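You operate a simulated robot arm through the tools that you are given. There is no shell and no other tool.

Carry out the task below with a simulated robot arm. There is one attempt and no reset: what you move stays moved.

Task
At 5 bar, click the switch knob round till its lamp lights.
Fine: set the bar with the air knob; stop at the first mark where the lamp is lit; then air knob to zero and vent the test panel.

Only the result counts: the job must be done as asked and must still hold three seconds after the hand-in. Knocking over, shifting, dropping, spilling or breaking anything else fails it.

Robot
A 7-joint arm with a fingered hand, fixed in place. Base frame: the origin is on the floor under the middle of its stand, x ahead of it, y to its left, z up. Lengths are in mm, angles in rad, forces in N, time in s.
It reaches about 1164 mm from its shoulder. Its first joint turns from -2.897 to 2.897 rad. Payload 4.7 kg.
The tool frame sits at the grasp point between the pads (the TCP): z along the fingers, y along the line on which they close. The tips reach 36 mm beyond it. The gripper opens to 120 mm; its body begins 42 mm behind the TCP. The gripper is a hand of 5 fingers: y runs from the thumb to the fingers, the wrist lies at [-18, -122, -210] in the tool frame, and closing takes about 1.5 s.
Orientation is told as [roll, pitch, yaw] about the base's x, y, z axes, in that order, counted from this pose: with the fingers straight down and the wrist toward the robot, the tool's x, y and z point along [0, 1, 0], [1, 0, 0] and [0, 0, -1] of the base frame.

Tools
- The arm moves only by the tool play_rows. Its argument "commands" is a list of rows, each a list of 6 numbers: the shift along the base's x, y, z in mm, then the turn, a rotation vector about the base's x, y, z in rad. In form: [[dx, dy, dz, ax, ay, az], ...]. A call has 1 to 20 rows; each row is the pose to reach, as a shift and turn from the pose commanded when the call began. "gripper" is the finger opening in mm, from 0 to 120, set as the call begins (left out, the last holds). Each row takes 0.2 s and may step no farther than 50 mm and 0.15 rad from the row before; otherwise, or with a gripper value out of range, the whole call is refused. A pose out of reach is approached as far as the arm can. The call stops where the force on the tool passes 40 N (or 10 N more than at its start, if that is more) or the arm is blocked; 0.2 s more then pass. Each finger travels about 45 mm/s and halts on what it meets, pressing with about 24 N; the grip force reading is that of the motor and also rises with nothing between the fingers. The clock runs only during rows and for 0.2 s after the last one: add rows that repeat a pose to give the fingers time. The reply holds the time, the measured pose of the TCP, the force on the tool along the base axes, the opening and the grip force, in the units named above and with some noise, with the torque about the TCP (base axes, N m) and any sound that the robot's microphone picked up.
- Cameras (640 x 400 px; columns grow to the right, rows downward): "scene" is fixed at [397.2, -634.5, 1493.4]; the picture's right is [0.49, 0.87, 0.00], its down [0.74, -0.41, -0.53] and it looks along [-0.46, 0.26, -0.85] (base axes); focal length 290 px, centre (320, 200). "wrist" rides on the gripper at [73, -91, -143] in the tool frame; the picture's right is [-0.80, 0.28, -0.53], its down [-0.53, -0.73, 0.42] and it looks along [-0.27, 0.62, 0.74] (tool axes); focal length 234 px, centre (320, 200). There is no depth. A picture from a camera that has moved, and an enlarged one, comes with that camera's place and axes in the base frame and with its lens. The place of the scene camera against the robot may be out by one fixed shift of up to 25 mm in any direction.
- snapshot(camera): a new picture of that camera. The clock stands still meanwhile.
- curl_fingers(index, middle, ring, little, thumb_bend, thumb_turn): sets how far each is bent, from 0 (flat) to 100 (curled in); at 30 the hand is open as for a grip, at 70 the pads meet at the TCP. One left out holds its place. A second passes; each finger stops where it meets its share of the squeeze, and holds until it gets a number again. A gripper value or a shape takes the hand back. It gives what a move gives, with no picture; readings hold the bend of each and the force on index, middle, ring, little, thumb and palm. thumb_turn goes from beside the hand (0) to across from the fingers (100), as for a grip.
- hand_shape(shape): the hand has 5 fingers and takes this shape, open, in about a second: jaw (thumb against the fingers, like two jaws); tri (thumb and two fingers); tip (a fingertip pinch); poke (one finger out to press); point (the index stretched); flat (the hand flat); cup (the hand cupped); fist (a fist). The gripper value then closes the fingers along that shape, each until it touches; the sizes above hold for jaw. It gives what a move gives, with no picture.
- zoom(camera, box): a new picture of the part [left, top, right, bottom] of that camera's present view, enlarged. The clock stands still meanwhile.
- hand_in(): hands the job in; it is judged then, once.

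Nothing tells you positions but the pictures and the camera data. Unless the task says otherwise, let go and move clear before handing in.

The tools are called after ">>>" by a JSON object that holds its "api" and its "payload". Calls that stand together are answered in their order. play_rows: Moves the arm, as the interface text tells. Its arguments: {"type":"object","properties":{"commands":{"type":"array"},"gripper":{"type":"number"}},"required":["commands"]} The other tools are called the same way: hand_shape (shape) gives the hand a shape; curl_fingers (index, middle, ring, little, thumb_bend, thumb_turn) moves the fingers one by one; snapshot (camera) takes a picture; zoom (camera, box) takes an enlarged picture of a part of a camera's view; hand_in () hands the job in.

At the start:

```text
time_s: 0.0
position: [166.8, -384.0, 1177.7]
ee_rot: [0.001, -0.002, -0.001]
contact_force: [-0.1, 0.3, 0.1]
torque: [0.0, 0.02, 0.0]
gripper_width: 119.6
gripper_force: 0.1
shape: jaw
bend: [30.0, 30.0, 30.0, 30.0, 30.0, 98.0]
finger forces: [0.0, 0.1, 0.0, 0.0, 0.1, 0.0]
```

scene: 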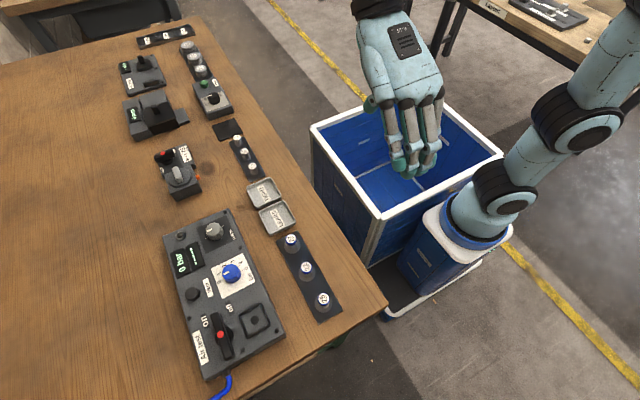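
wrist: 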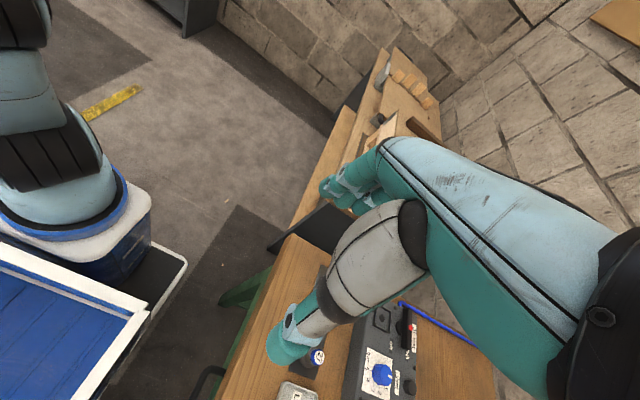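

I see a workbench with a test panel (display, grey knob, blue knob, lever/red switch) at lower-left of the scene view, and several other devices behind it. First I'll look at everything enlarged.

>>> {"api": "zoom", "payload": {"camera": "scene", "box": [150, 200, 310, 300]}}

>>> {"api": "zoom", "payload": {"camera": "scene", "box": [150, 290, 310, 390]}}

>>> {"api": "zoom", "payload": {"camera": "scene", "box": [100, 20, 292, 140]}}

>>> {"api": "zoom", "payload": {"camera": "scene", "box": [140, 120, 332, 240]}}

>>> {"api": "zoom", "payload": {"camera": "wrist", "box": [270, 280, 462, 400]}}

```text
4.00 times, centred on (230, 250) of scene
camera zoom: at [397.2, -634.5, 1493.4], right [0.49, 0.87, 0.0], down [0.74, -0.41, -0.53], along [-0.46, 0.26, -0.85], focal length 1160 px, centre (680, 0)
```

zoom: 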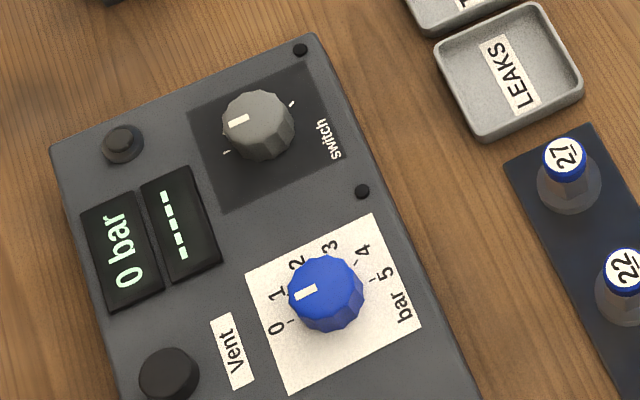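

```text
4.00 times, centred on (230, 340) of scene
camera zoom: at [397.2, -634.5, 1493.4], right [0.49, 0.87, 0.0], down [0.74, -0.41, -0.53], along [-0.46, 0.26, -0.85], focal length 1160 px, centre (680, -360)
```

zoom: 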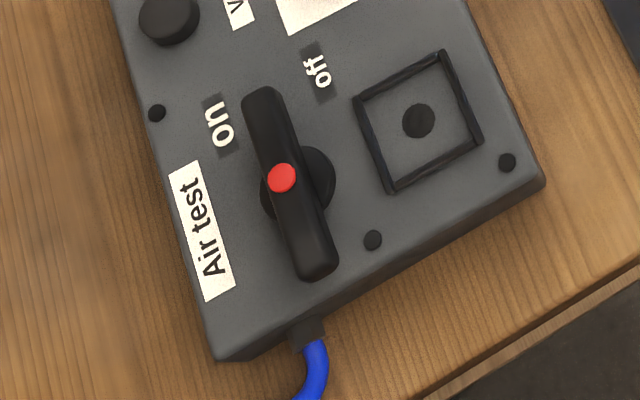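

```text
3.33 times, centred on (196, 80) of scene
camera zoom: at [397.2, -634.5, 1493.4], right [0.49, 0.87, 0.0], down [0.74, -0.41, -0.53], along [-0.46, 0.26, -0.85], focal length 966 px, centre (733, 600)
```

zoom: 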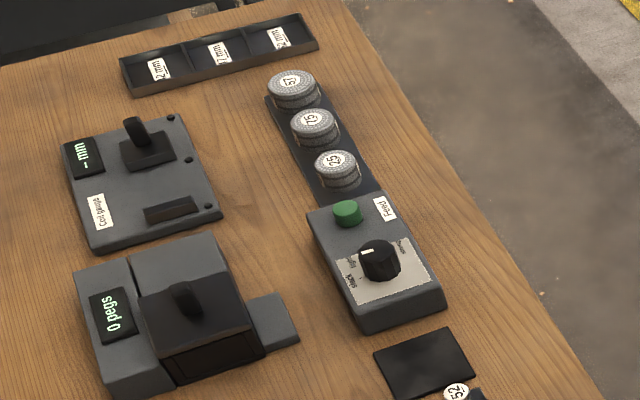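

```text
3.33 times, centred on (236, 180) of scene
camera zoom: at [397.2, -634.5, 1493.4], right [0.49, 0.87, 0.0], down [0.74, -0.41, -0.53], along [-0.46, 0.26, -0.85], focal length 966 px, centre (600, 267)
```

zoom: 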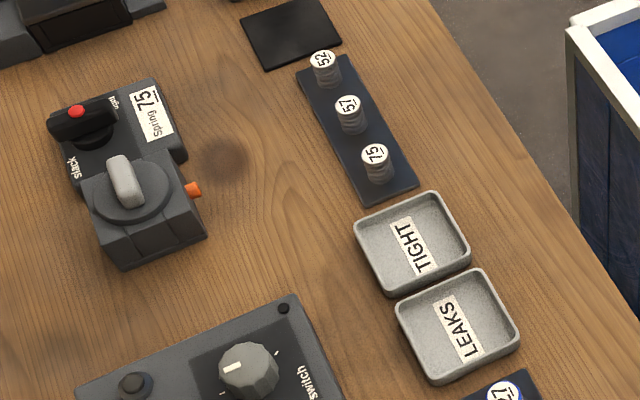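

```text
3.33 times, centred on (366, 340) of wrist
camera zoom: at [76.4, -311.9, 1320.3], right [0.28, -0.8, 0.53], down [-0.73, -0.53, -0.42], along [0.62, -0.27, -0.74], focal length 781 px, centre (167, -267)
```

zoom: 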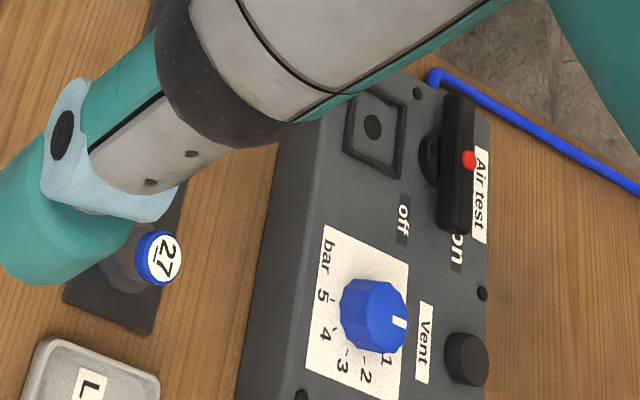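

The Air test panel lies to the robot's right: blue air knob near (142, -700, ~905), grey switch knob near (37, -700), vent button near (144, -783), and the lamp probably near (2, -770). I'll carry the hand over the panel, still high, and look with the wrist camera.

>>> {"api": "play_rows", "payload": {"commands": [[-10, -45, 0, 0, 0, 0], [-20, -90, 0, 0, 0, 0], [-30, -135, 0, 0, 0, 0], [-40, -180, 0, 0, 0, 0], [-50, -225, 0, 0, 0, 0], [-60, -250, 0, 0, 0, 0], [-60, -250, 0, 0, 0, 0]]}}

>>> {"api": "snapshot", "payload": {"camera": "wrist"}}

>>> {"api": "snapshot", "payload": {"camera": "scene"}}

```text
time_s: 1.6
position: [107.5, -632.6, 1174.7]
ee_rot: [-0.002, -0.002, -0.001]
contact_force: [0.1, 1.0, 0.0]
torque: [0.0, 0.04, -0.01]
gripper_width: 119.8
gripper_force: 0.0
shape: jaw
bend: [30.0, 30.0, 30.0, 30.0, 30.0, 98.0]
finger forces: [0.0, 0.0, 0.1, 0.0, 0.0, 0.0]
```

```text
taken
camera wrist: at [16.2, -560.0, 1318.2], right [0.28, -0.8, 0.53], down [-0.73, -0.53, -0.42], along [0.62, -0.27, -0.74], focal length 234 px, centre (320, 200)
```

wrist: 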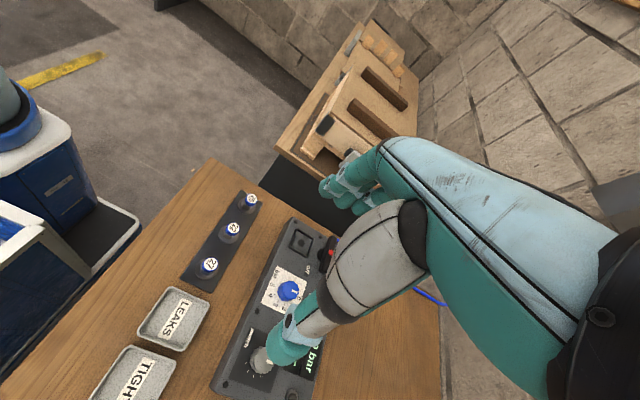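

```text
taken
```

scene: 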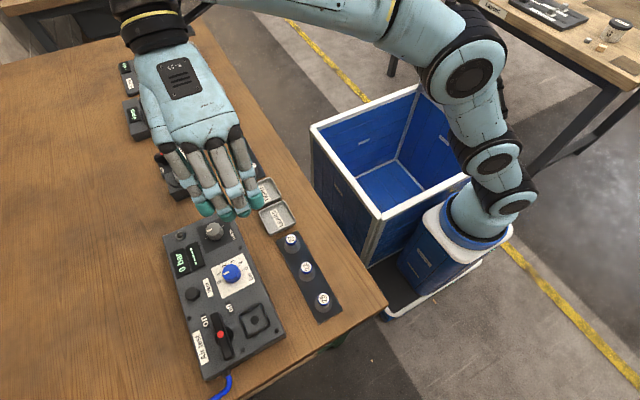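

The hand is now above the workbench near the trays, and the scene camera still sees the whole panel. I'll enlarge the two knobs strongly to read their pointers and marks.

>>> {"api": "zoom", "payload": {"camera": "scene", "box": [208, 248, 264, 283]}}

>>> {"api": "zoom", "payload": {"camera": "scene", "box": [168, 215, 240, 260]}}

>>> {"api": "zoom", "payload": {"camera": "scene", "box": [184, 302, 264, 352]}}

>>> {"api": "zoom", "payload": {"camera": "wrist", "box": [210, 210, 370, 310]}}

```text
11.43 times, centred on (236, 266) of scene
camera zoom: at [397.2, -634.5, 1493.4], right [0.49, 0.87, 0.0], down [0.74, -0.41, -0.53], along [-0.46, 0.26, -0.85], focal length 3313 px, centre (1280, -549)
```

zoom: 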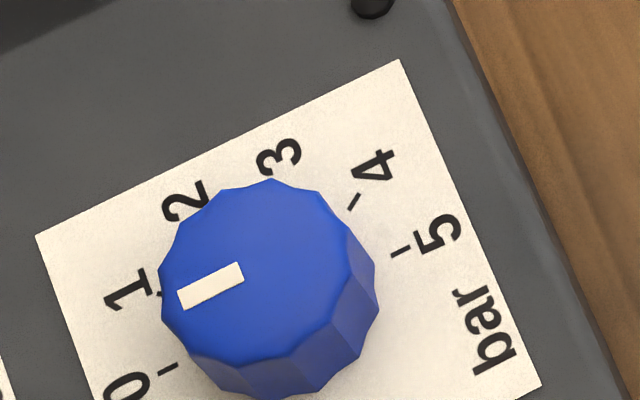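

```text
8.89 times, centred on (204, 238) of scene
camera zoom: at [397.2, -634.5, 1493.4], right [0.49, 0.87, 0.0], down [0.74, -0.41, -0.53], along [-0.46, 0.26, -0.85], focal length 2577 px, centre (1351, -133)
```

zoom: 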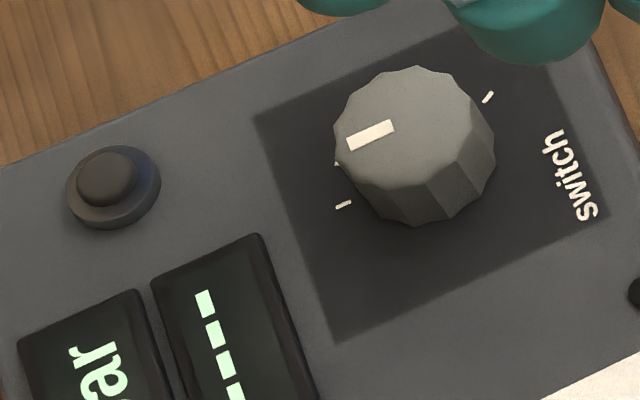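

```text
8.00 times, centred on (224, 327) of scene
camera zoom: at [397.2, -634.5, 1493.4], right [0.49, 0.87, 0.0], down [0.74, -0.41, -0.53], along [-0.46, 0.26, -0.85], focal length 2319 px, centre (1088, -816)
```

zoom: 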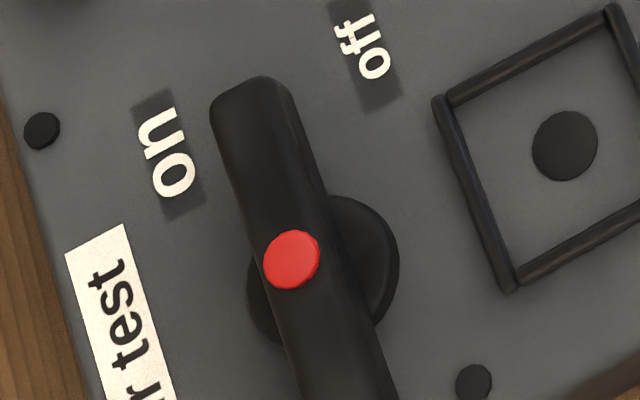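

```text
4.00 times, centred on (290, 260) of wrist
camera zoom: at [16.2, -560.0, 1318.2], right [0.28, -0.8, 0.53], down [-0.73, -0.53, -0.42], along [0.62, -0.27, -0.74], focal length 937 px, centre (440, -40)
```

zoom: 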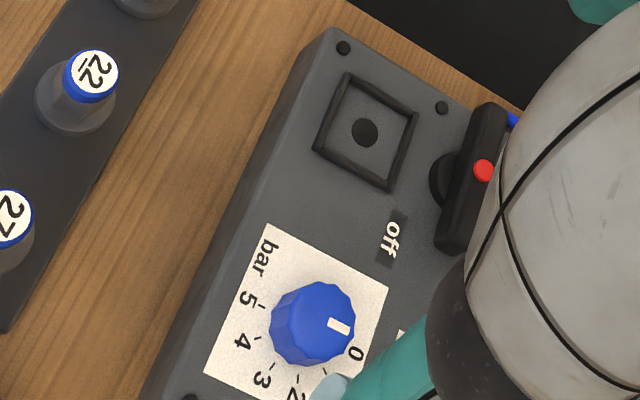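

The blue pointer stands at 0 (pointing to -y), and 5 lies 180° clockwise seen from above; the switch pointer is at its first mark. I'll try the three-finger shape up here and see what it looks like before going down.

>>> {"api": "hand_shape", "payload": {"shape": "tri"}}

>>> {"api": "snapshot", "payload": {"camera": "wrist"}}

>>> {"api": "zoom", "payload": {"camera": "scene", "box": [80, 0, 400, 200]}}

```text
time_s: 2.5
position: [107.0, -633.2, 1175.6]
ee_rot: [0.001, 0.001, 0.0]
contact_force: [-0.2, -0.4, -0.9]
torque: [-0.03, 0.01, 0.02]
gripper_width: 119.5
gripper_force: 0.0
shape: tri
bend: [30.0, 30.0, 99.0, 99.0, 30.0, 98.0]
finger forces: [0.0, 0.0, 0.0, 0.1, 0.1, 0.1]
```

```text
taken
camera wrist: at [16.0, -560.0, 1317.8], right [0.28, -0.8, 0.53], down [-0.73, -0.53, -0.42], along [0.62, -0.27, -0.74], focal length 234 px, centre (320, 200)
```

wrist: 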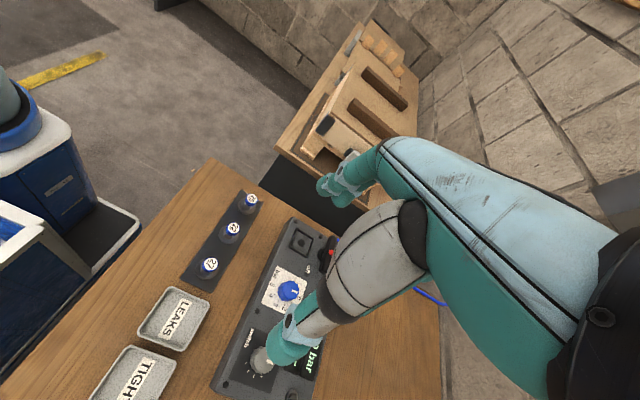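

```text
2.00 times, centred on (240, 100) of scene
camera zoom: at [397.2, -634.5, 1493.4], right [0.49, 0.87, 0.0], down [0.74, -0.41, -0.53], along [-0.46, 0.26, -0.85], focal length 580 px, centre (480, 400)
```

zoom: 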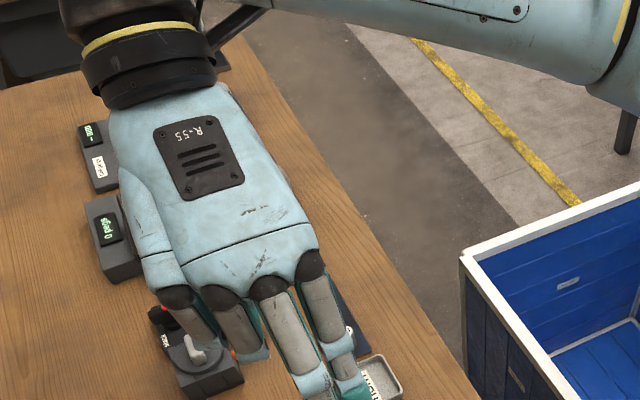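

The three-finger shape curls ring and little away, with index and middle on the +x side and the thumb on the -x side. I'll look closer at the fingertips and see how they close onto the TCP while still high up.

>>> {"api": "zoom", "payload": {"camera": "wrist", "box": [250, 130, 410, 230]}}

>>> {"api": "play_rows", "payload": {"commands": [[0, 0, 0, 0, 0, 0], [0, 0, 0, 0, 0, 0], [0, 0, 0, 0, 0, 0], [0, 0, 0, 0, 0, 0], [0, 0, 0, 0, 0, 0], [0, 0, 0, 0, 0, 0], [0, 0, 0, 0, 0, 0], [0, 0, 0, 0, 0, 0], [0, 0, 0, 0, 0, 0]], "gripper": 40}}

>>> {"api": "snapshot", "payload": {"camera": "wrist"}}

>>> {"api": "zoom", "payload": {"camera": "scene", "box": [120, 80, 312, 200]}}

```text
4.00 times, centred on (330, 180) of wrist
camera zoom: at [16.0, -560.0, 1317.8], right [0.28, -0.8, 0.53], down [-0.73, -0.53, -0.42], along [0.62, -0.27, -0.74], focal length 937 px, centre (280, 280)
```

zoom: 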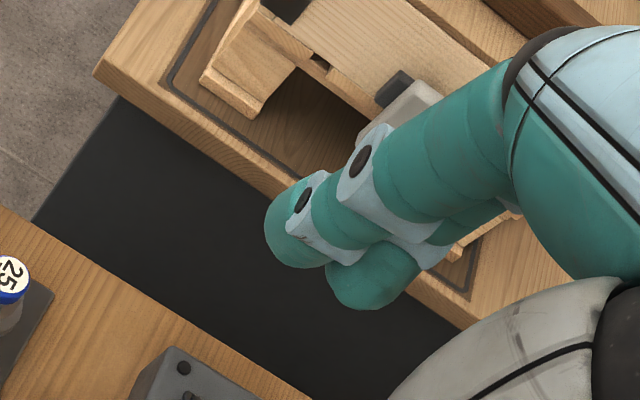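

```text
time_s: 4.5
position: [107.3, -632.6, 1174.2]
ee_rot: [-0.001, 0.0, -0.001]
contact_force: [-0.4, -0.8, -0.8]
torque: [-0.01, -0.01, -0.04]
gripper_width: 40.3
gripper_force: 0.0
shape: tri
bend: [74.0, 52.0, 99.0, 99.0, 73.0, 100.0]
finger forces: [0.1, 0.1, 0.0, 0.0, 0.0, 0.0]
```

```text
taken
camera wrist: at [16.1, -560.0, 1317.8], right [0.28, -0.8, 0.53], down [-0.73, -0.53, -0.42], along [0.62, -0.27, -0.74], focal length 234 px, centre (320, 200)
```

wrist: 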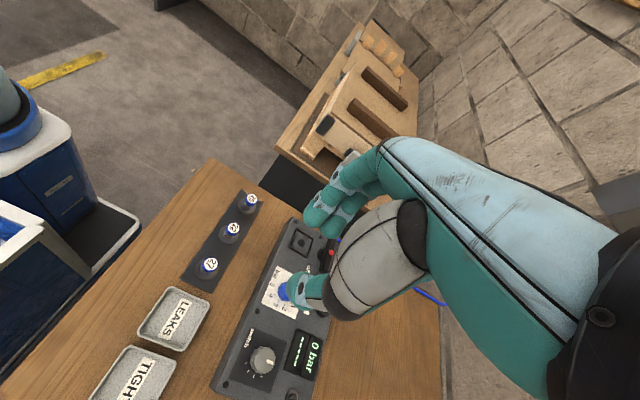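

```text
3.33 times, centred on (216, 140) of scene
camera zoom: at [397.2, -634.5, 1493.4], right [0.49, 0.87, 0.0], down [0.74, -0.41, -0.53], along [-0.46, 0.26, -0.85], focal length 966 px, centre (667, 400)
```

zoom: 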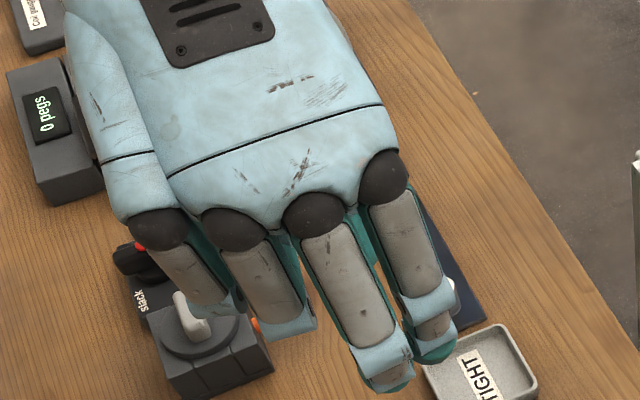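

The thumb and index closed more than expected at this opening, so I want a precise look at where the tips lie relative to the TCP. I'll zoom into the hand from the wrist camera.

>>> {"api": "zoom", "payload": {"camera": "wrist", "box": [240, 140, 432, 330]}}

>>> {"api": "zoom", "payload": {"camera": "scene", "box": [200, 150, 296, 210]}}

```text
2.11 times, centred on (336, 235) of wrist
camera zoom: at [16.1, -560.0, 1317.8], right [0.28, -0.8, 0.53], down [-0.73, -0.53, -0.42], along [0.62, -0.27, -0.74], focal length 493 px, centre (286, 126)
```

zoom: 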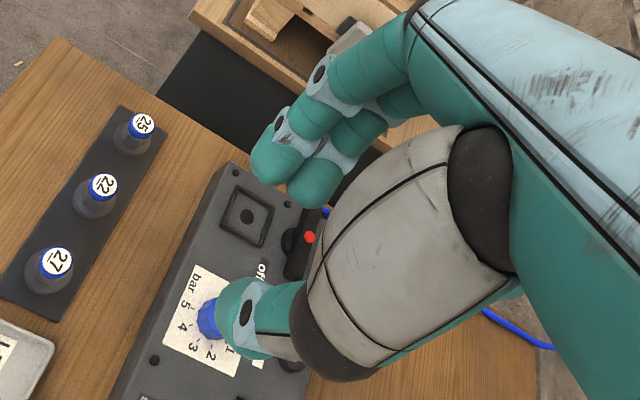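

```text
6.67 times, centred on (248, 180) of scene
camera zoom: at [397.2, -634.5, 1493.4], right [0.49, 0.87, 0.0], down [0.74, -0.41, -0.53], along [-0.46, 0.26, -0.85], focal length 1932 px, centre (800, 333)
```

zoom: 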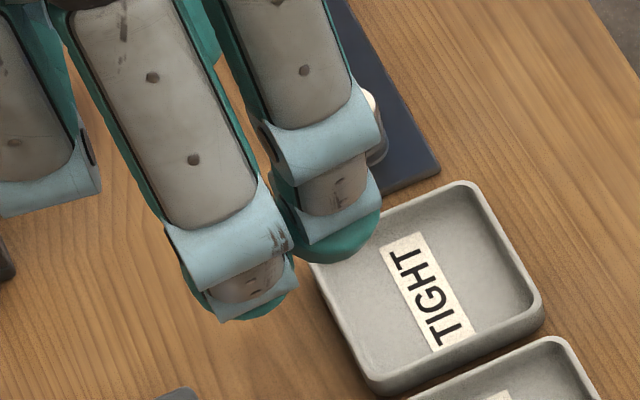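

The three tips close symmetrically about the TCP: thumb at about x=0, index and middle straddling it. Next I'll move so the wrist camera looks nearly straight down on the blue knob, to fix its position precisely.

>>> {"api": "play_rows", "payload": {"commands": [[13, -30, -20, 0, 0, 0], [26, -60, -45, 0, 0, 0], [39, -95, -70, 0, 0, 0], [52, -125, -100, 0, 0, 0], [63, -153, -130, 0, 0, 0], [63, -153, -155, 0, 0, 0], [63, -153, -155, 0, 0, 0]]}}

>>> {"api": "snapshot", "payload": {"camera": "wrist"}}

```text
time_s: 6.1
position: [170.7, -788.2, 1024.2]
ee_rot: [0.002, 0.001, 0.0]
contact_force: [-0.2, -1.4, 0.7]
torque: [0.01, -0.01, 0.0]
gripper_width: 40.3
gripper_force: 0.1
shape: tri
bend: [74.0, 52.0, 99.0, 99.0, 73.0, 100.0]
finger forces: [0.1, 0.1, 0.1, 0.0, 0.0, 0.1]
out of reach, approached as far as the arm can: row 5
```

```text
taken
camera wrist: at [79.3, -715.5, 1166.3], right [0.28, -0.8, 0.53], down [-0.73, -0.53, -0.42], along [0.62, -0.27, -0.74], focal length 234 px, centre (320, 200)
```

wrist: 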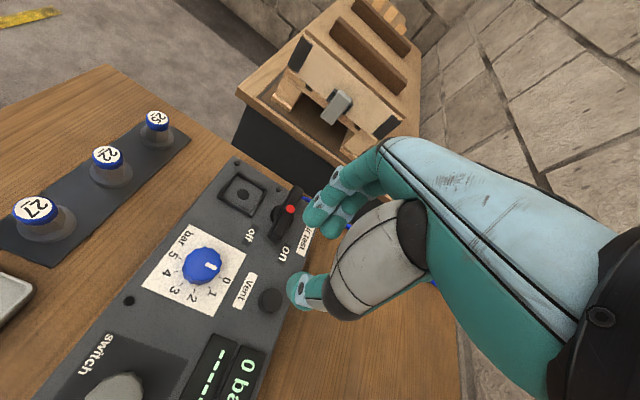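

The wrist camera now looks almost straight down on the blue knob. I'll enlarge it to measure its position and the scale.

>>> {"api": "zoom", "payload": {"camera": "wrist", "box": [140, 225, 260, 325]}}

>>> {"api": "zoom", "payload": {"camera": "wrist", "box": [60, 260, 300, 400]}}

>>> {"api": "zoom", "payload": {"camera": "wrist", "box": [200, 140, 340, 260]}}

```text
4.00 times, centred on (200, 275) of wrist
camera zoom: at [79.3, -715.5, 1166.3], right [0.28, -0.8, 0.53], down [-0.73, -0.53, -0.42], along [0.62, -0.27, -0.74], focal length 937 px, centre (800, -100)
```

zoom: 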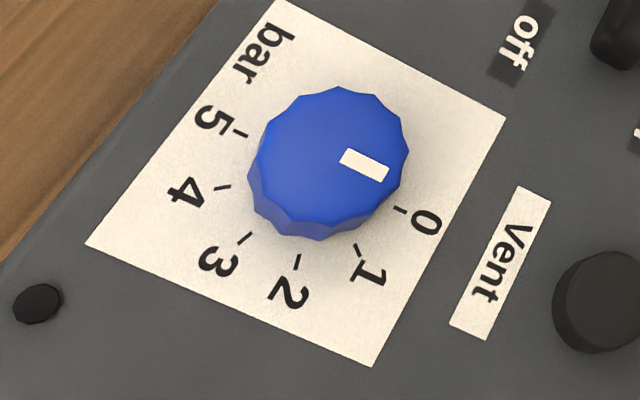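

```text
2.67 times, centred on (180, 330) of wrist
camera zoom: at [79.3, -715.5, 1166.3], right [0.28, -0.8, 0.53], down [-0.73, -0.53, -0.42], along [0.62, -0.27, -0.74], focal length 624 px, centre (693, -147)
```

zoom: 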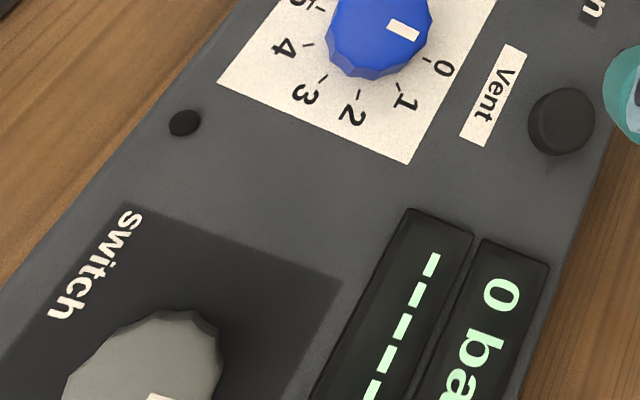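

```text
3.33 times, centred on (270, 200) of wrist
camera zoom: at [79.3, -715.5, 1166.3], right [0.28, -0.8, 0.53], down [-0.73, -0.53, -0.42], along [0.62, -0.27, -0.74], focal length 781 px, centre (487, 200)
```

zoom: 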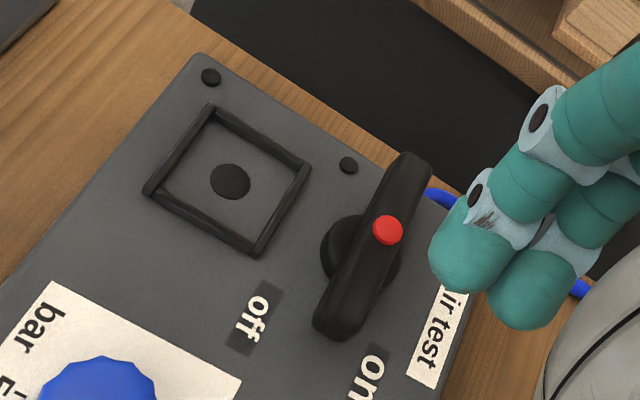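

The six marks fit a half circle centred at about (145.1, -719.5) on a panel surface at z ≈ 884, with the knob top near 901. The vent button is near (145, -802). I'll go above the blue knob and test in the air whether the hand can turn clockwise far enough about this axis.

>>> {"api": "play_rows", "payload": {"commands": [[-12, 33, -10, 0, 0, 0], [-24.7, 67.5, -20, 0, 0, 0], [-24.7, 67.5, -20, 0, 0, -0.15], [-24.7, 67.5, -20, 0, 0, -0.3], [-24.7, 67.5, -20, 0, 0, -0.45], [-24.7, 67.5, -20, 0, 0, -0.6], [-24.7, 67.5, -20, 0, 0, -0.75], [-24.7, 67.5, -20, 0, 0, -0.9], [-24.7, 67.5, -20, 0, 0, -1.05], [-24.7, 67.5, -20, 0, 0, -1.2], [-24.7, 67.5, -20, 0, 0, -1.35], [-24.7, 67.5, -20, 0, 0, -1.5], [-24.7, 67.5, -20, 0, 0, -1.5]], "gripper": 60}}

>>> {"api": "snapshot", "payload": {"camera": "wrist"}}

>>> {"api": "snapshot", "payload": {"camera": "scene"}}

```text
time_s: 8.9
position: [145.7, -718.4, 1003.2]
ee_rot: [0.0, -0.002, -1.501]
contact_force: [-0.1, -0.1, -0.2]
torque: [-0.02, -0.02, 0.0]
gripper_width: 59.3
gripper_force: 0.1
shape: tri
bend: [74.0, 45.0, 99.0, 99.0, 71.0, 100.0]
finger forces: [0.0, 0.0, 0.0, 0.0, 0.0, 0.0]
```

```text
taken
camera wrist: at [212.6, -623.8, 1145.3], right [-0.78, -0.33, 0.53], down [-0.58, 0.69, -0.42], along [-0.22, -0.64, -0.74], focal length 234 px, centre (320, 200)
```

wrist: 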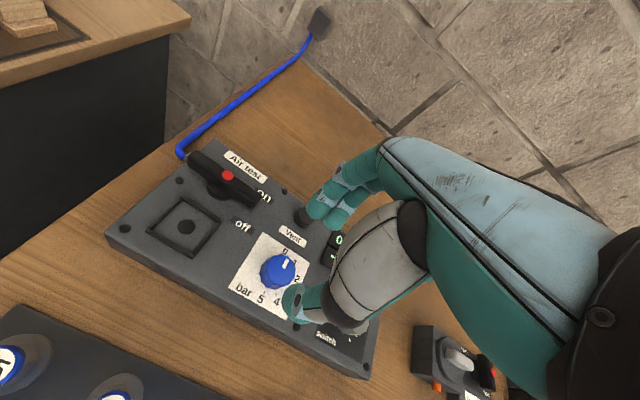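

```text
taken
```

scene: 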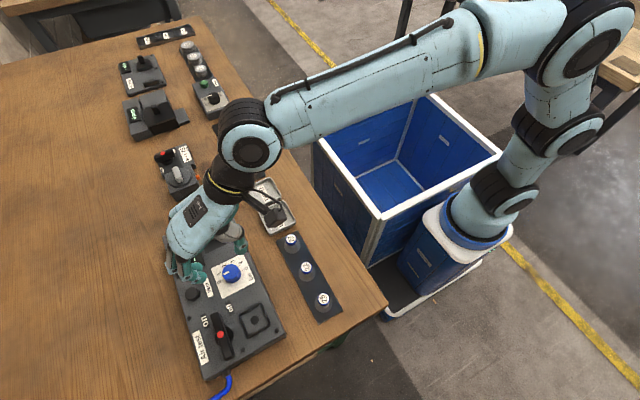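

The hand turned -1.5 rad without trouble. I'll take a closer look at the fingertips from both cameras in this pose before going on.

>>> {"api": "zoom", "payload": {"camera": "scene", "box": [150, 210, 262, 280]}}

>>> {"api": "zoom", "payload": {"camera": "wrist", "box": [220, 130, 380, 340]}}

```text
5.71 times, centred on (206, 245) of scene
camera zoom: at [397.2, -634.5, 1493.4], right [0.49, 0.87, 0.0], down [0.74, -0.41, -0.53], along [-0.46, 0.26, -0.85], focal length 1656 px, centre (971, -57)
```

zoom: 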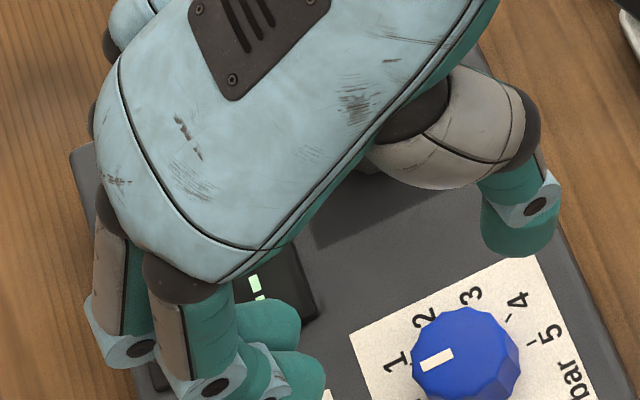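

```text
1.90 times, centred on (300, 235) of wrist
camera zoom: at [212.6, -623.8, 1145.3], right [-0.78, -0.33, 0.53], down [-0.58, 0.69, -0.42], along [-0.22, -0.64, -0.74], focal length 446 px, centre (358, 133)
```

zoom: 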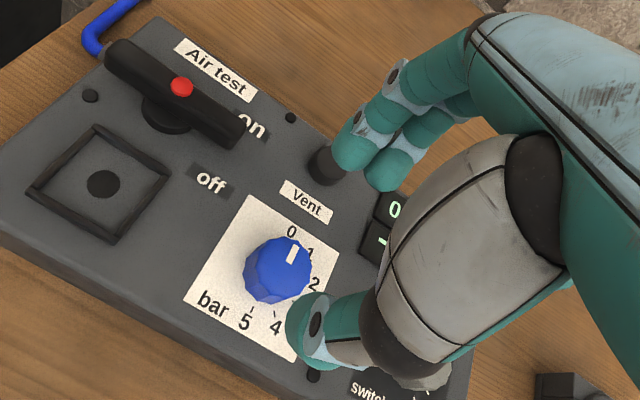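

The tips sit roughly 27–35 mm beyond the TCP and point inward, with the index a bit lower than the thumb. I'll try setting the fingers one by one, to see whether a straighter, more even three-point pinch comes out.

>>> {"api": "curl_fingers", "payload": {"index": 50, "middle": 50, "ring": 100, "little": 100, "thumb_bend": 50, "thumb_turn": 100}}

>>> {"api": "zoom", "payload": {"camera": "scene", "box": [150, 210, 262, 280]}}

>>> {"api": "zoom", "payload": {"camera": "wrist", "box": [220, 150, 420, 350]}}

```text
time_s: 9.9
position: [146.1, -720.2, 1002.9]
ee_rot: [-0.001, 0.0, -1.5]
contact_force: [-0.1, 0.2, -0.3]
torque: [-0.01, 0.01, 0.02]
gripper_width: 62.3
gripper_force: 0.1
shape: fingers
bend: [50.0, 50.0, 100.0, 100.0, 50.0, 100.0]
finger forces: [0.0, 0.0, 0.0, 0.0, 0.0, 0.1]
```

```text
5.71 times, centred on (206, 245) of scene
camera zoom: at [397.2, -634.5, 1493.4], right [0.49, 0.87, 0.0], down [0.74, -0.41, -0.53], along [-0.46, 0.26, -0.85], focal length 1656 px, centre (971, -57)
```

zoom: 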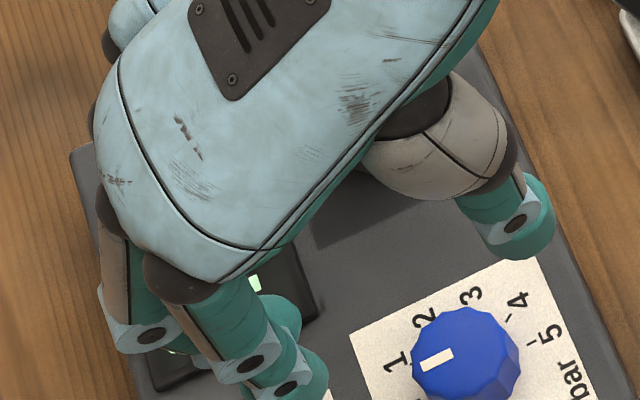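

```text
2.00 times, centred on (320, 250) of wrist
camera zoom: at [212.5, -623.7, 1145.4], right [-0.78, -0.34, 0.53], down [-0.58, 0.69, -0.42], along [-0.22, -0.64, -0.74], focal length 468 px, centre (320, 100)
```

zoom: 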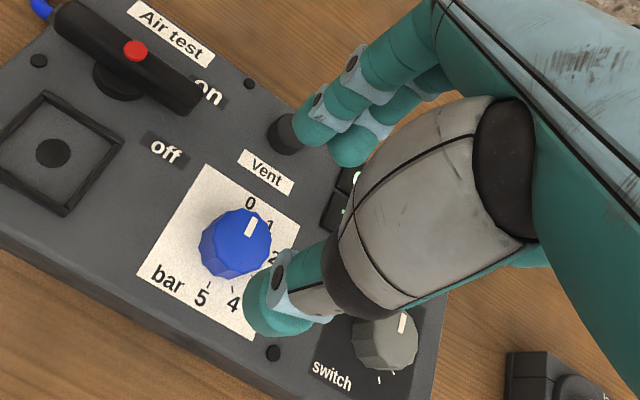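

With bends at 50 the fingers are straighter and well placed for a pinch around the knob. I'll test in the air whether the hand can turn on to about -3 rad, which would allow the whole 0-to-5 turn in one grip.

>>> {"api": "play_rows", "payload": {"commands": [[0, 0, 0, 0, 0, -0.15], [0, 0, 0, 0, 0, -0.3], [0, 0, 0, 0, 0, -0.45], [0, 0, 0, 0, 0, -0.6], [0, 0, 0, 0, 0, -0.75], [0, 0, 0, 0, 0, -0.9], [0, 0, 0, 0, 0, -1.05], [0, 0, 0, 0, 0, -1.2], [0, 0, 0, 0, 0, -1.35], [0, 0, 0, 0, 0, -1.5], [0, 0, 0, 0, 0, -1.65], [0, 0, 0, 0, 0, -1.65]]}}

>>> {"api": "snapshot", "payload": {"camera": "wrist"}}

>>> {"api": "snapshot", "payload": {"camera": "scene"}}

```text
time_s: 12.5
position: [146.4, -718.7, 1000.8]
ee_rot: [0.0, -0.001, 3.131]
contact_force: [-0.5, 0.1, 0.7]
torque: [0.02, 0.02, -0.04]
gripper_width: 62.0
gripper_force: 0.0
shape: fingers
bend: [50.0, 50.0, 100.0, 100.0, 50.0, 100.0]
finger forces: [0.1, 0.0, 0.1, 0.1, 0.1, 0.0]
```

```text
taken
camera wrist: at [236.2, -793.4, 1145.0], right [-0.27, 0.81, 0.53], down [0.74, 0.52, -0.42], along [-0.62, 0.27, -0.74], focal length 234 px, centre (320, 200)
```

wrist: 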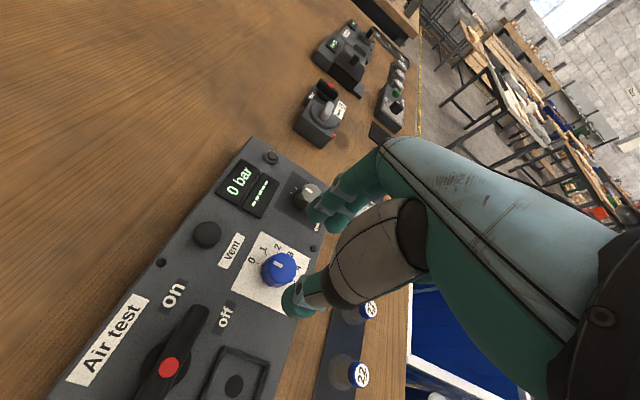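

```text
taken
```

scene: 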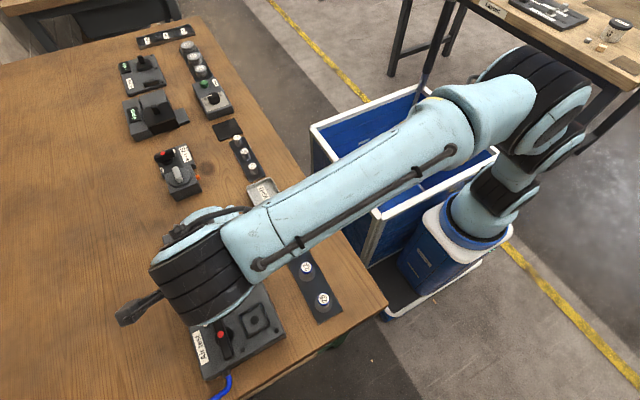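

The hand turns freely down to about -3.15 rad, and in that pose the wrist camera sees the display, lamp, vent and both knobs. I'll enlarge this view for measurement.

>>> {"api": "zoom", "payload": {"camera": "wrist", "box": [210, 130, 350, 230]}}

>>> {"api": "zoom", "payload": {"camera": "wrist", "box": [180, 200, 340, 320]}}

>>> {"api": "zoom", "payload": {"camera": "wrist", "box": [60, 260, 300, 400]}}

```text
4.00 times, centred on (280, 180) of wrist
camera zoom: at [236.2, -793.4, 1145.0], right [-0.27, 0.81, 0.53], down [0.74, 0.52, -0.42], along [-0.62, 0.27, -0.74], focal length 937 px, centre (480, 280)
```

zoom: 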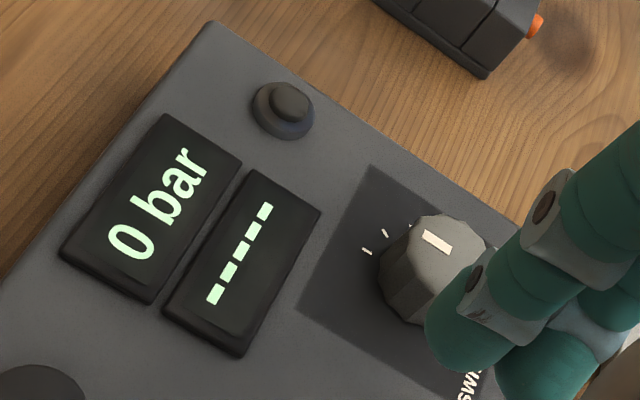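

```text
3.33 times, centred on (260, 260) of wrist
camera zoom: at [236.2, -793.4, 1145.0], right [-0.27, 0.81, 0.53], down [0.74, 0.52, -0.42], along [-0.62, 0.27, -0.74], focal length 781 px, centre (520, 0)
```

zoom: 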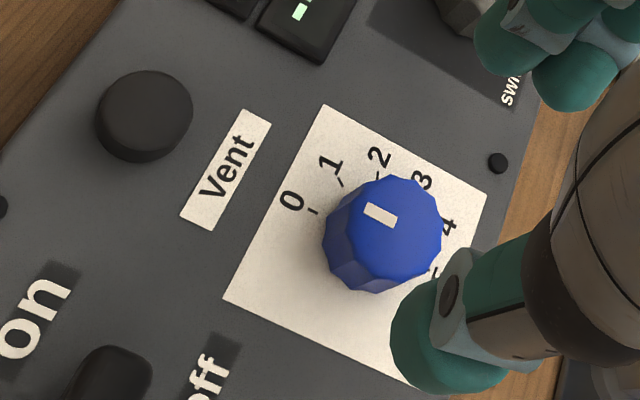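

```text
2.67 times, centred on (180, 330) of wrist
camera zoom: at [236.2, -793.4, 1145.0], right [-0.27, 0.81, 0.53], down [0.74, 0.52, -0.42], along [-0.62, 0.27, -0.74], focal length 624 px, centre (693, -147)
```

zoom: 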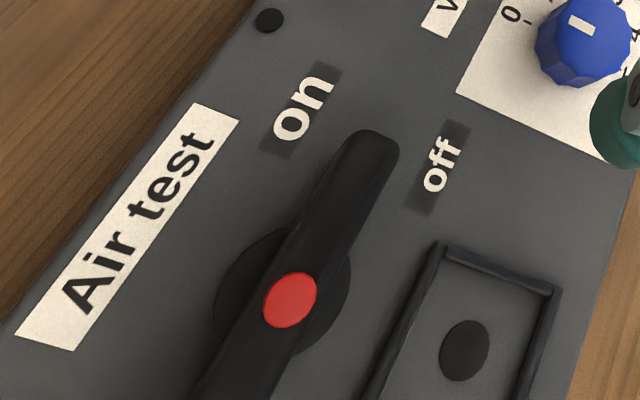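

The switch knob's marks fit a circle centred at about (34.8, -719.5), spaced 30°, running clockwise from its first mark; the vent button is near (144.3, -802.7). Now I'll turn the hand back to about yaw 0 above the blue knob, then descend around it.

>>> {"api": "play_rows", "payload": {"commands": [[0, 0, 0, 0, 0, 0.15], [0, 0, 0, 0, 0, 0.3], [0, 0, 0, 0, 0, 0.45], [0, 0, 0, 0, 0, 0.6], [0, 0, 0, 0, 0, 0.75], [0, 0, 0, 0, 0, 0.9], [0, 0, 0, 0, 0, 1.05], [0, 0, 0, 0, 0, 1.2], [0, 0, 0, 0, 0, 1.35], [0, 0, 0, 0, 0, 1.5], [0, 0, 0, 0, 0, 1.65], [0, 0, 0, 0, 0, 1.8], [0, 0, 0, 0, 0, 1.95], [0, 0, 0, 0, 0, 2.1], [0, 0, 0, 0, 0, 2.25], [0, 0, 0, 0, 0, 2.4], [0, 0, 0, 0, 0, 2.55], [0, 0, 0, 0, 0, 2.7], [0, 0, 0, 0, 0, 2.85], [0, 0, 0, 0, 0, 3.0]]}}

>>> {"api": "play_rows", "payload": {"commands": [[0, 0, -10, 0, 0, 0.1], [0, 0, -20, 0, 0, 0.2], [0, 0, -35, 0, 0, 0.2], [0, 0, -50, 0, 0, 0.2], [0, 0, -62, 0, 0, 0.2], [0, 0, -62, 0, 0, 0.2]]}}

>>> {"api": "snapshot", "payload": {"camera": "wrist"}}

>>> {"api": "zoom", "payload": {"camera": "scene", "box": [150, 200, 310, 300]}}

```text
time_s: 16.7
position: [145.4, -718.8, 1004.0]
ee_rot: [-0.002, 0.0, -0.146]
contact_force: [0.6, 0.1, 0.7]
torque: [-0.03, 0.02, -0.03]
gripper_width: 62.5
gripper_force: 0.0
shape: fingers
bend: [50.0, 50.0, 100.0, 100.0, 50.0, 100.0]
finger forces: [0.1, 0.1, 0.0, 0.1, 0.0, 0.0]
```

```text
time_s: 18.1
position: [145.9, -717.9, 938.8]
ee_rot: [0.001, 0.0, 0.05]
contact_force: [-0.2, -0.4, 0.4]
torque: [-0.01, 0.0, -0.01]
gripper_width: 62.3
gripper_force: 0.1
shape: fingers
bend: [50.0, 50.0, 100.0, 100.0, 50.0, 100.0]
finger forces: [0.1, 0.0, 0.0, 0.0, 0.1, 0.0]
```

```text
taken
camera wrist: at [50.8, -651.4, 1082.8], right [0.32, -0.79, 0.53], down [-0.71, -0.57, -0.42], along [0.63, -0.23, -0.74], focal length 234 px, centre (320, 200)
```

wrist: 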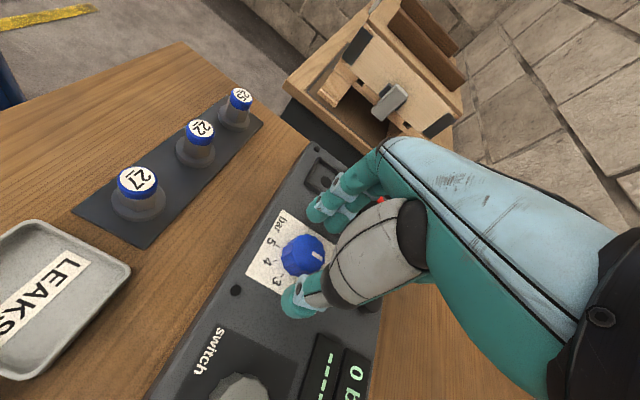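

```text
4.00 times, centred on (230, 250) of scene
camera zoom: at [397.2, -634.5, 1493.4], right [0.49, 0.87, 0.0], down [0.74, -0.41, -0.53], along [-0.46, 0.26, -0.85], focal length 1160 px, centre (680, 0)
```

zoom: 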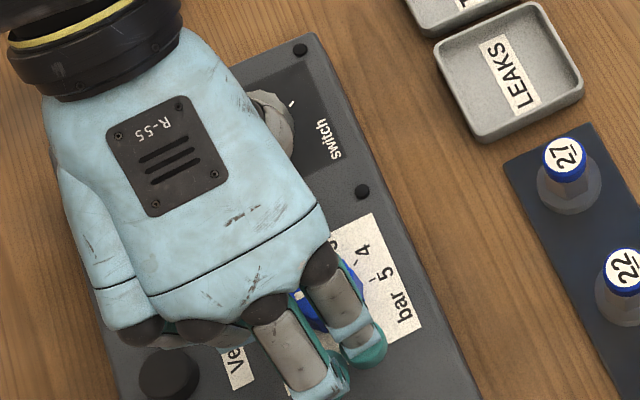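

The hand is around the blue knob at TCP z ≈ 939, with nothing touched so far. I'll look closer at the fingers and knob before the last bit of descent.

>>> {"api": "zoom", "payload": {"camera": "wrist", "box": [230, 170, 390, 330]}}

>>> {"api": "zoom", "payload": {"camera": "scene", "box": [200, 250, 264, 310]}}

```text
2.50 times, centred on (310, 250) of wrist
camera zoom: at [50.8, -651.4, 1082.8], right [0.32, -0.79, 0.53], down [-0.71, -0.57, -0.42], along [0.63, -0.23, -0.74], focal length 585 px, centre (345, 75)
```

zoom: 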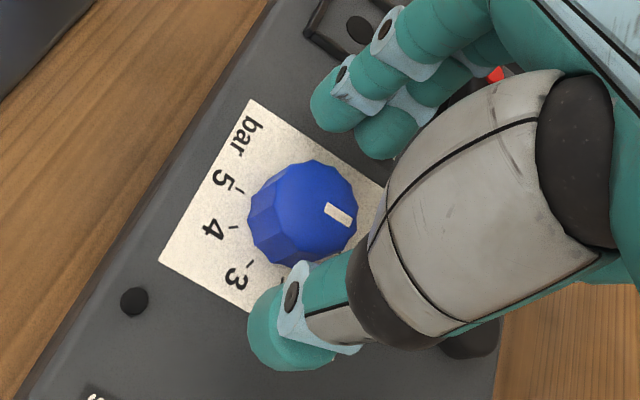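

```text
6.67 times, centred on (232, 280) of scene
camera zoom: at [397.2, -634.5, 1493.4], right [0.49, 0.87, 0.0], down [0.74, -0.41, -0.53], along [-0.46, 0.26, -0.85], focal length 1932 px, centre (907, -333)
```

zoom: 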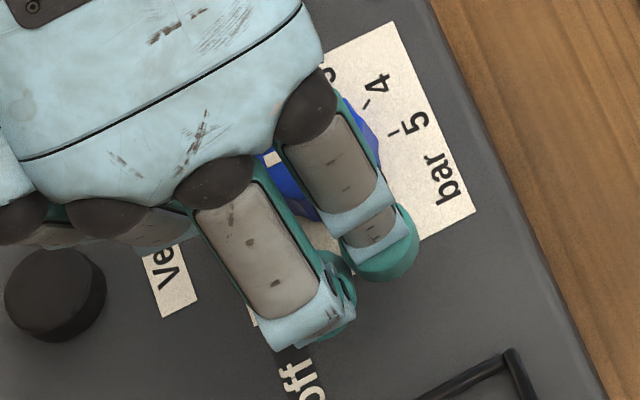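

The knob sits centred between the thumb and the two fingers to within about 2–3 mm. I'll go down in small steps and watch the finger forces for the first touch on the panel.

>>> {"api": "play_rows", "payload": {"commands": [[0, 0, -4, 0, 0, 0], [0, 0, -8, 0, 0, 0], [0, 0, -10, 0, 0, 0], [0, 0, -10, 0, 0, 0]]}}

>>> {"api": "play_rows", "payload": {"commands": [[0, 0, -1.5, 0, 0, 0], [0, 0, -3, 0, 0, 0], [0, 0, -3, 0, 0, 0]]}}

>>> {"api": "play_rows", "payload": {"commands": [[0, 0, -1, 0, 0, 0], [0, 0, -2, 0, 0, 0], [0, 0, -2, 0, 0, 0]]}}

```text
time_s: 19.1
position: [146.1, -720.4, 929.9]
ee_rot: [0.0, 0.001, 0.05]
contact_force: [0.4, -0.7, -0.1]
torque: [0.0, 0.01, -0.02]
gripper_width: 62.5
gripper_force: 0.1
shape: fingers
bend: [50.0, 50.0, 100.0, 100.0, 50.0, 100.0]
finger forces: [0.0, 0.1, 0.0, 0.0, 0.0, 0.1]
```

```text
time_s: 19.9
position: [145.7, -720.5, 926.8]
ee_rot: [0.001, 0.0, 0.052]
contact_force: [-0.4, 0.4, 0.1]
torque: [0.03, 0.0, 0.0]
gripper_width: 62.4
gripper_force: 0.0
shape: fingers
bend: [50.0, 50.0, 100.0, 100.0, 50.0, 100.0]
finger forces: [0.0, 0.0, 0.1, 0.1, 0.0, 0.0]
```

```text
time_s: 20.7
position: [146.0, -720.0, 925.7]
ee_rot: [0.001, 0.0, 0.049]
contact_force: [0.4, 0.0, 3.9]
torque: [-0.01, -0.2, 0.02]
gripper_width: 62.6
gripper_force: 2.1
shape: fingers
bend: [50.0, 50.0, 100.0, 100.0, 50.0, 100.0]
finger forces: [0.0, 4.1, 0.1, 0.0, 0.1, 0.0]
```

The middle fingertip touched the panel lightly at TCP z ≈ 925.7, so it is the lowest one. I'll lift a little, tilt the hand by 0.1 rad to bring the thumb lower, recentre, and probe down again.

>>> {"api": "play_rows", "payload": {"commands": [[0, 0, 4, 0, 0, 0], [-2, 0, 4, 0, -0.05, 0], [-4, 0, 4, 0, -0.1, 0], [-4, 0, 4, 0, -0.1, 0]]}}

>>> {"api": "play_rows", "payload": {"commands": [[0, 0, -1.5, 0, 0, 0], [0, 0, -3, 0, 0, 0], [0, 0, -3, 0, 0, 0]]}}

>>> {"api": "play_rows", "payload": {"commands": [[0, 0, -1, 0, 0, 0], [0, 0, -2, 0, 0, 0], [0, 0, -2, 0, 0, 0]]}}

```text
time_s: 21.7
position: [140.6, -718.7, 930.3]
ee_rot: [-0.005, -0.099, 0.05]
contact_force: [0.1, 0.1, 0.2]
torque: [-0.03, -0.01, 0.06]
gripper_width: 62.3
gripper_force: 0.0
shape: fingers
bend: [50.0, 50.0, 100.0, 100.0, 50.0, 100.0]
finger forces: [0.1, 0.1, 0.0, 0.0, 0.1, 0.0]
```

```text
time_s: 22.5
position: [141.5, -720.9, 928.0]
ee_rot: [-0.006, -0.099, 0.05]
contact_force: [0.3, -0.1, 12.5]
torque: [0.0, 0.52, -0.01]
gripper_width: 62.6
gripper_force: 6.3
shape: fingers
bend: [50.0, 50.0, 100.0, 100.0, 50.0, 100.0]
finger forces: [0.1, 0.1, 0.1, 0.1, 12.7, 0.0]
```

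```text
time_s: 23.3
position: [140.5, -719.1, 927.9]
ee_rot: [-0.01, -0.1, 0.049]
contact_force: [-0.5, 0.7, 38.5]
torque: [0.04, 1.58, -0.04]
gripper_width: 62.5
gripper_force: 18.8
shape: fingers
bend: [50.0, 50.0, 100.0, 100.0, 51.0, 100.0]
finger forces: [0.0, 0.0, 0.0, 0.0, 37.8, 0.1]
```

The thumb now presses on the panel — the tilt was too much, since the thumb was only about 2 mm higher than the middle finger. I'll lift off at once and reduce the tilt to about 0.03 rad.

>>> {"api": "play_rows", "payload": {"commands": [[0, 0, 3, 0, 0, 0], [0, 0, 6, 0, 0, 0], [1.5, 0, 6, 0, 0.035, 0], [2.8, 0, 6, 0, 0.07, 0], [2.8, 0, 6, 0, 0.07, 0]]}}

>>> {"api": "zoom", "payload": {"camera": "wrist", "box": [230, 170, 390, 330]}}

```text
time_s: 24.5
position: [144.8, -720.9, 930.6]
ee_rot: [-0.001, -0.03, 0.049]
contact_force: [0.4, -0.2, -0.6]
torque: [0.0, 0.01, 0.0]
gripper_width: 62.7
gripper_force: 0.0
shape: fingers
bend: [50.0, 50.0, 100.0, 100.0, 50.0, 100.0]
finger forces: [0.0, 0.0, 0.1, 0.0, 0.0, 0.0]
```

```text
2.50 times, centred on (310, 250) of wrist
camera zoom: at [45.7, -652.4, 1070.1], right [0.3, -0.79, 0.53], down [-0.69, -0.57, -0.45], along [0.65, -0.23, -0.72], focal length 585 px, centre (345, 75)
```

zoom: 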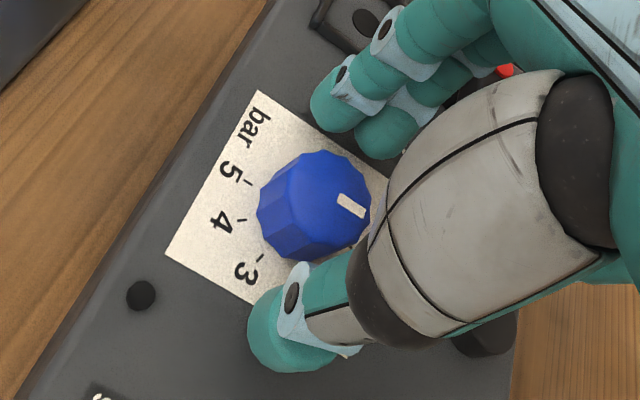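

The hand is clear of the panel again and level enough. I'll lower to about 2 mm above the panel and then close thumb, index and middle on the knob.

>>> {"api": "play_rows", "payload": {"commands": [[0, 0, -1.5, 0, 0, 0], [0, 0, -2.7, 0, 0, 0], [0, 0, -2.7, 0, 0, 0]]}}

>>> {"api": "curl_fingers", "payload": {"index": 57, "middle": 57, "thumb_bend": 57}}

>>> {"api": "zoom", "payload": {"camera": "wrist", "box": [230, 170, 390, 330]}}

```text
time_s: 25.3
position: [143.5, -720.5, 927.6]
ee_rot: [-0.001, -0.031, 0.05]
contact_force: [1.2, 0.1, -0.2]
torque: [-0.02, -0.01, -0.01]
gripper_width: 62.5
gripper_force: 0.1
shape: fingers
bend: [50.0, 50.0, 100.0, 100.0, 50.0, 100.0]
finger forces: [0.0, 0.0, 0.0, 0.0, 0.1, 0.0]
```

```text
time_s: 26.3
position: [143.9, -720.8, 927.4]
ee_rot: [-0.003, -0.03, 0.05]
contact_force: [-0.6, 1.2, -0.1]
torque: [-0.01, 0.0, -0.03]
gripper_width: 45.3
gripper_force: 0.0
shape: fingers
bend: [56.0, 56.0, 100.0, 100.0, 56.0, 100.0]
finger forces: [0.1, 0.0, 0.0, 0.1, 0.1, 0.0]
```

```text
2.50 times, centred on (310, 250) of wrist
camera zoom: at [45.7, -652.5, 1067.6], right [0.3, -0.79, 0.53], down [-0.69, -0.57, -0.45], along [0.66, -0.23, -0.72], focal length 585 px, centre (345, 75)
```

zoom: 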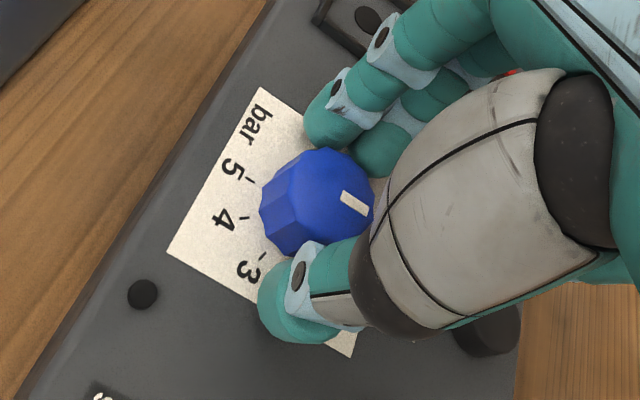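

The fingers are close to the knob now (opening about 45 mm). I'll close further until they hold it.

>>> {"api": "curl_fingers", "payload": {"index": 62, "middle": 62, "thumb_bend": 62}}

>>> {"api": "zoom", "payload": {"camera": "wrist", "box": [230, 170, 390, 330]}}

```text
time_s: 27.3
position: [144.4, -719.7, 927.5]
ee_rot: [-0.001, -0.032, 0.051]
contact_force: [0.5, 0.6, -0.3]
torque: [0.04, 0.04, -0.02]
gripper_width: 33.3
gripper_force: 1.6
shape: fingers
bend: [60.0, 62.0, 100.0, 100.0, 60.0, 100.0]
finger forces: [1.5, 0.0, 0.0, 0.0, 1.9, 0.1]
```

```text
2.50 times, centred on (310, 250) of wrist
camera zoom: at [45.7, -652.5, 1067.6], right [0.3, -0.79, 0.53], down [-0.69, -0.57, -0.45], along [0.66, -0.23, -0.72], focal length 585 px, centre (345, 75)
```

zoom: 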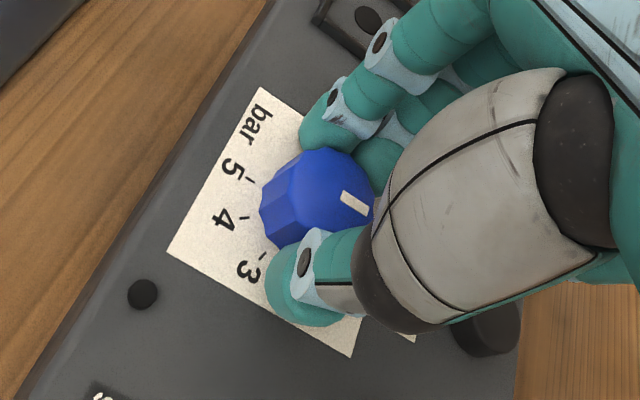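

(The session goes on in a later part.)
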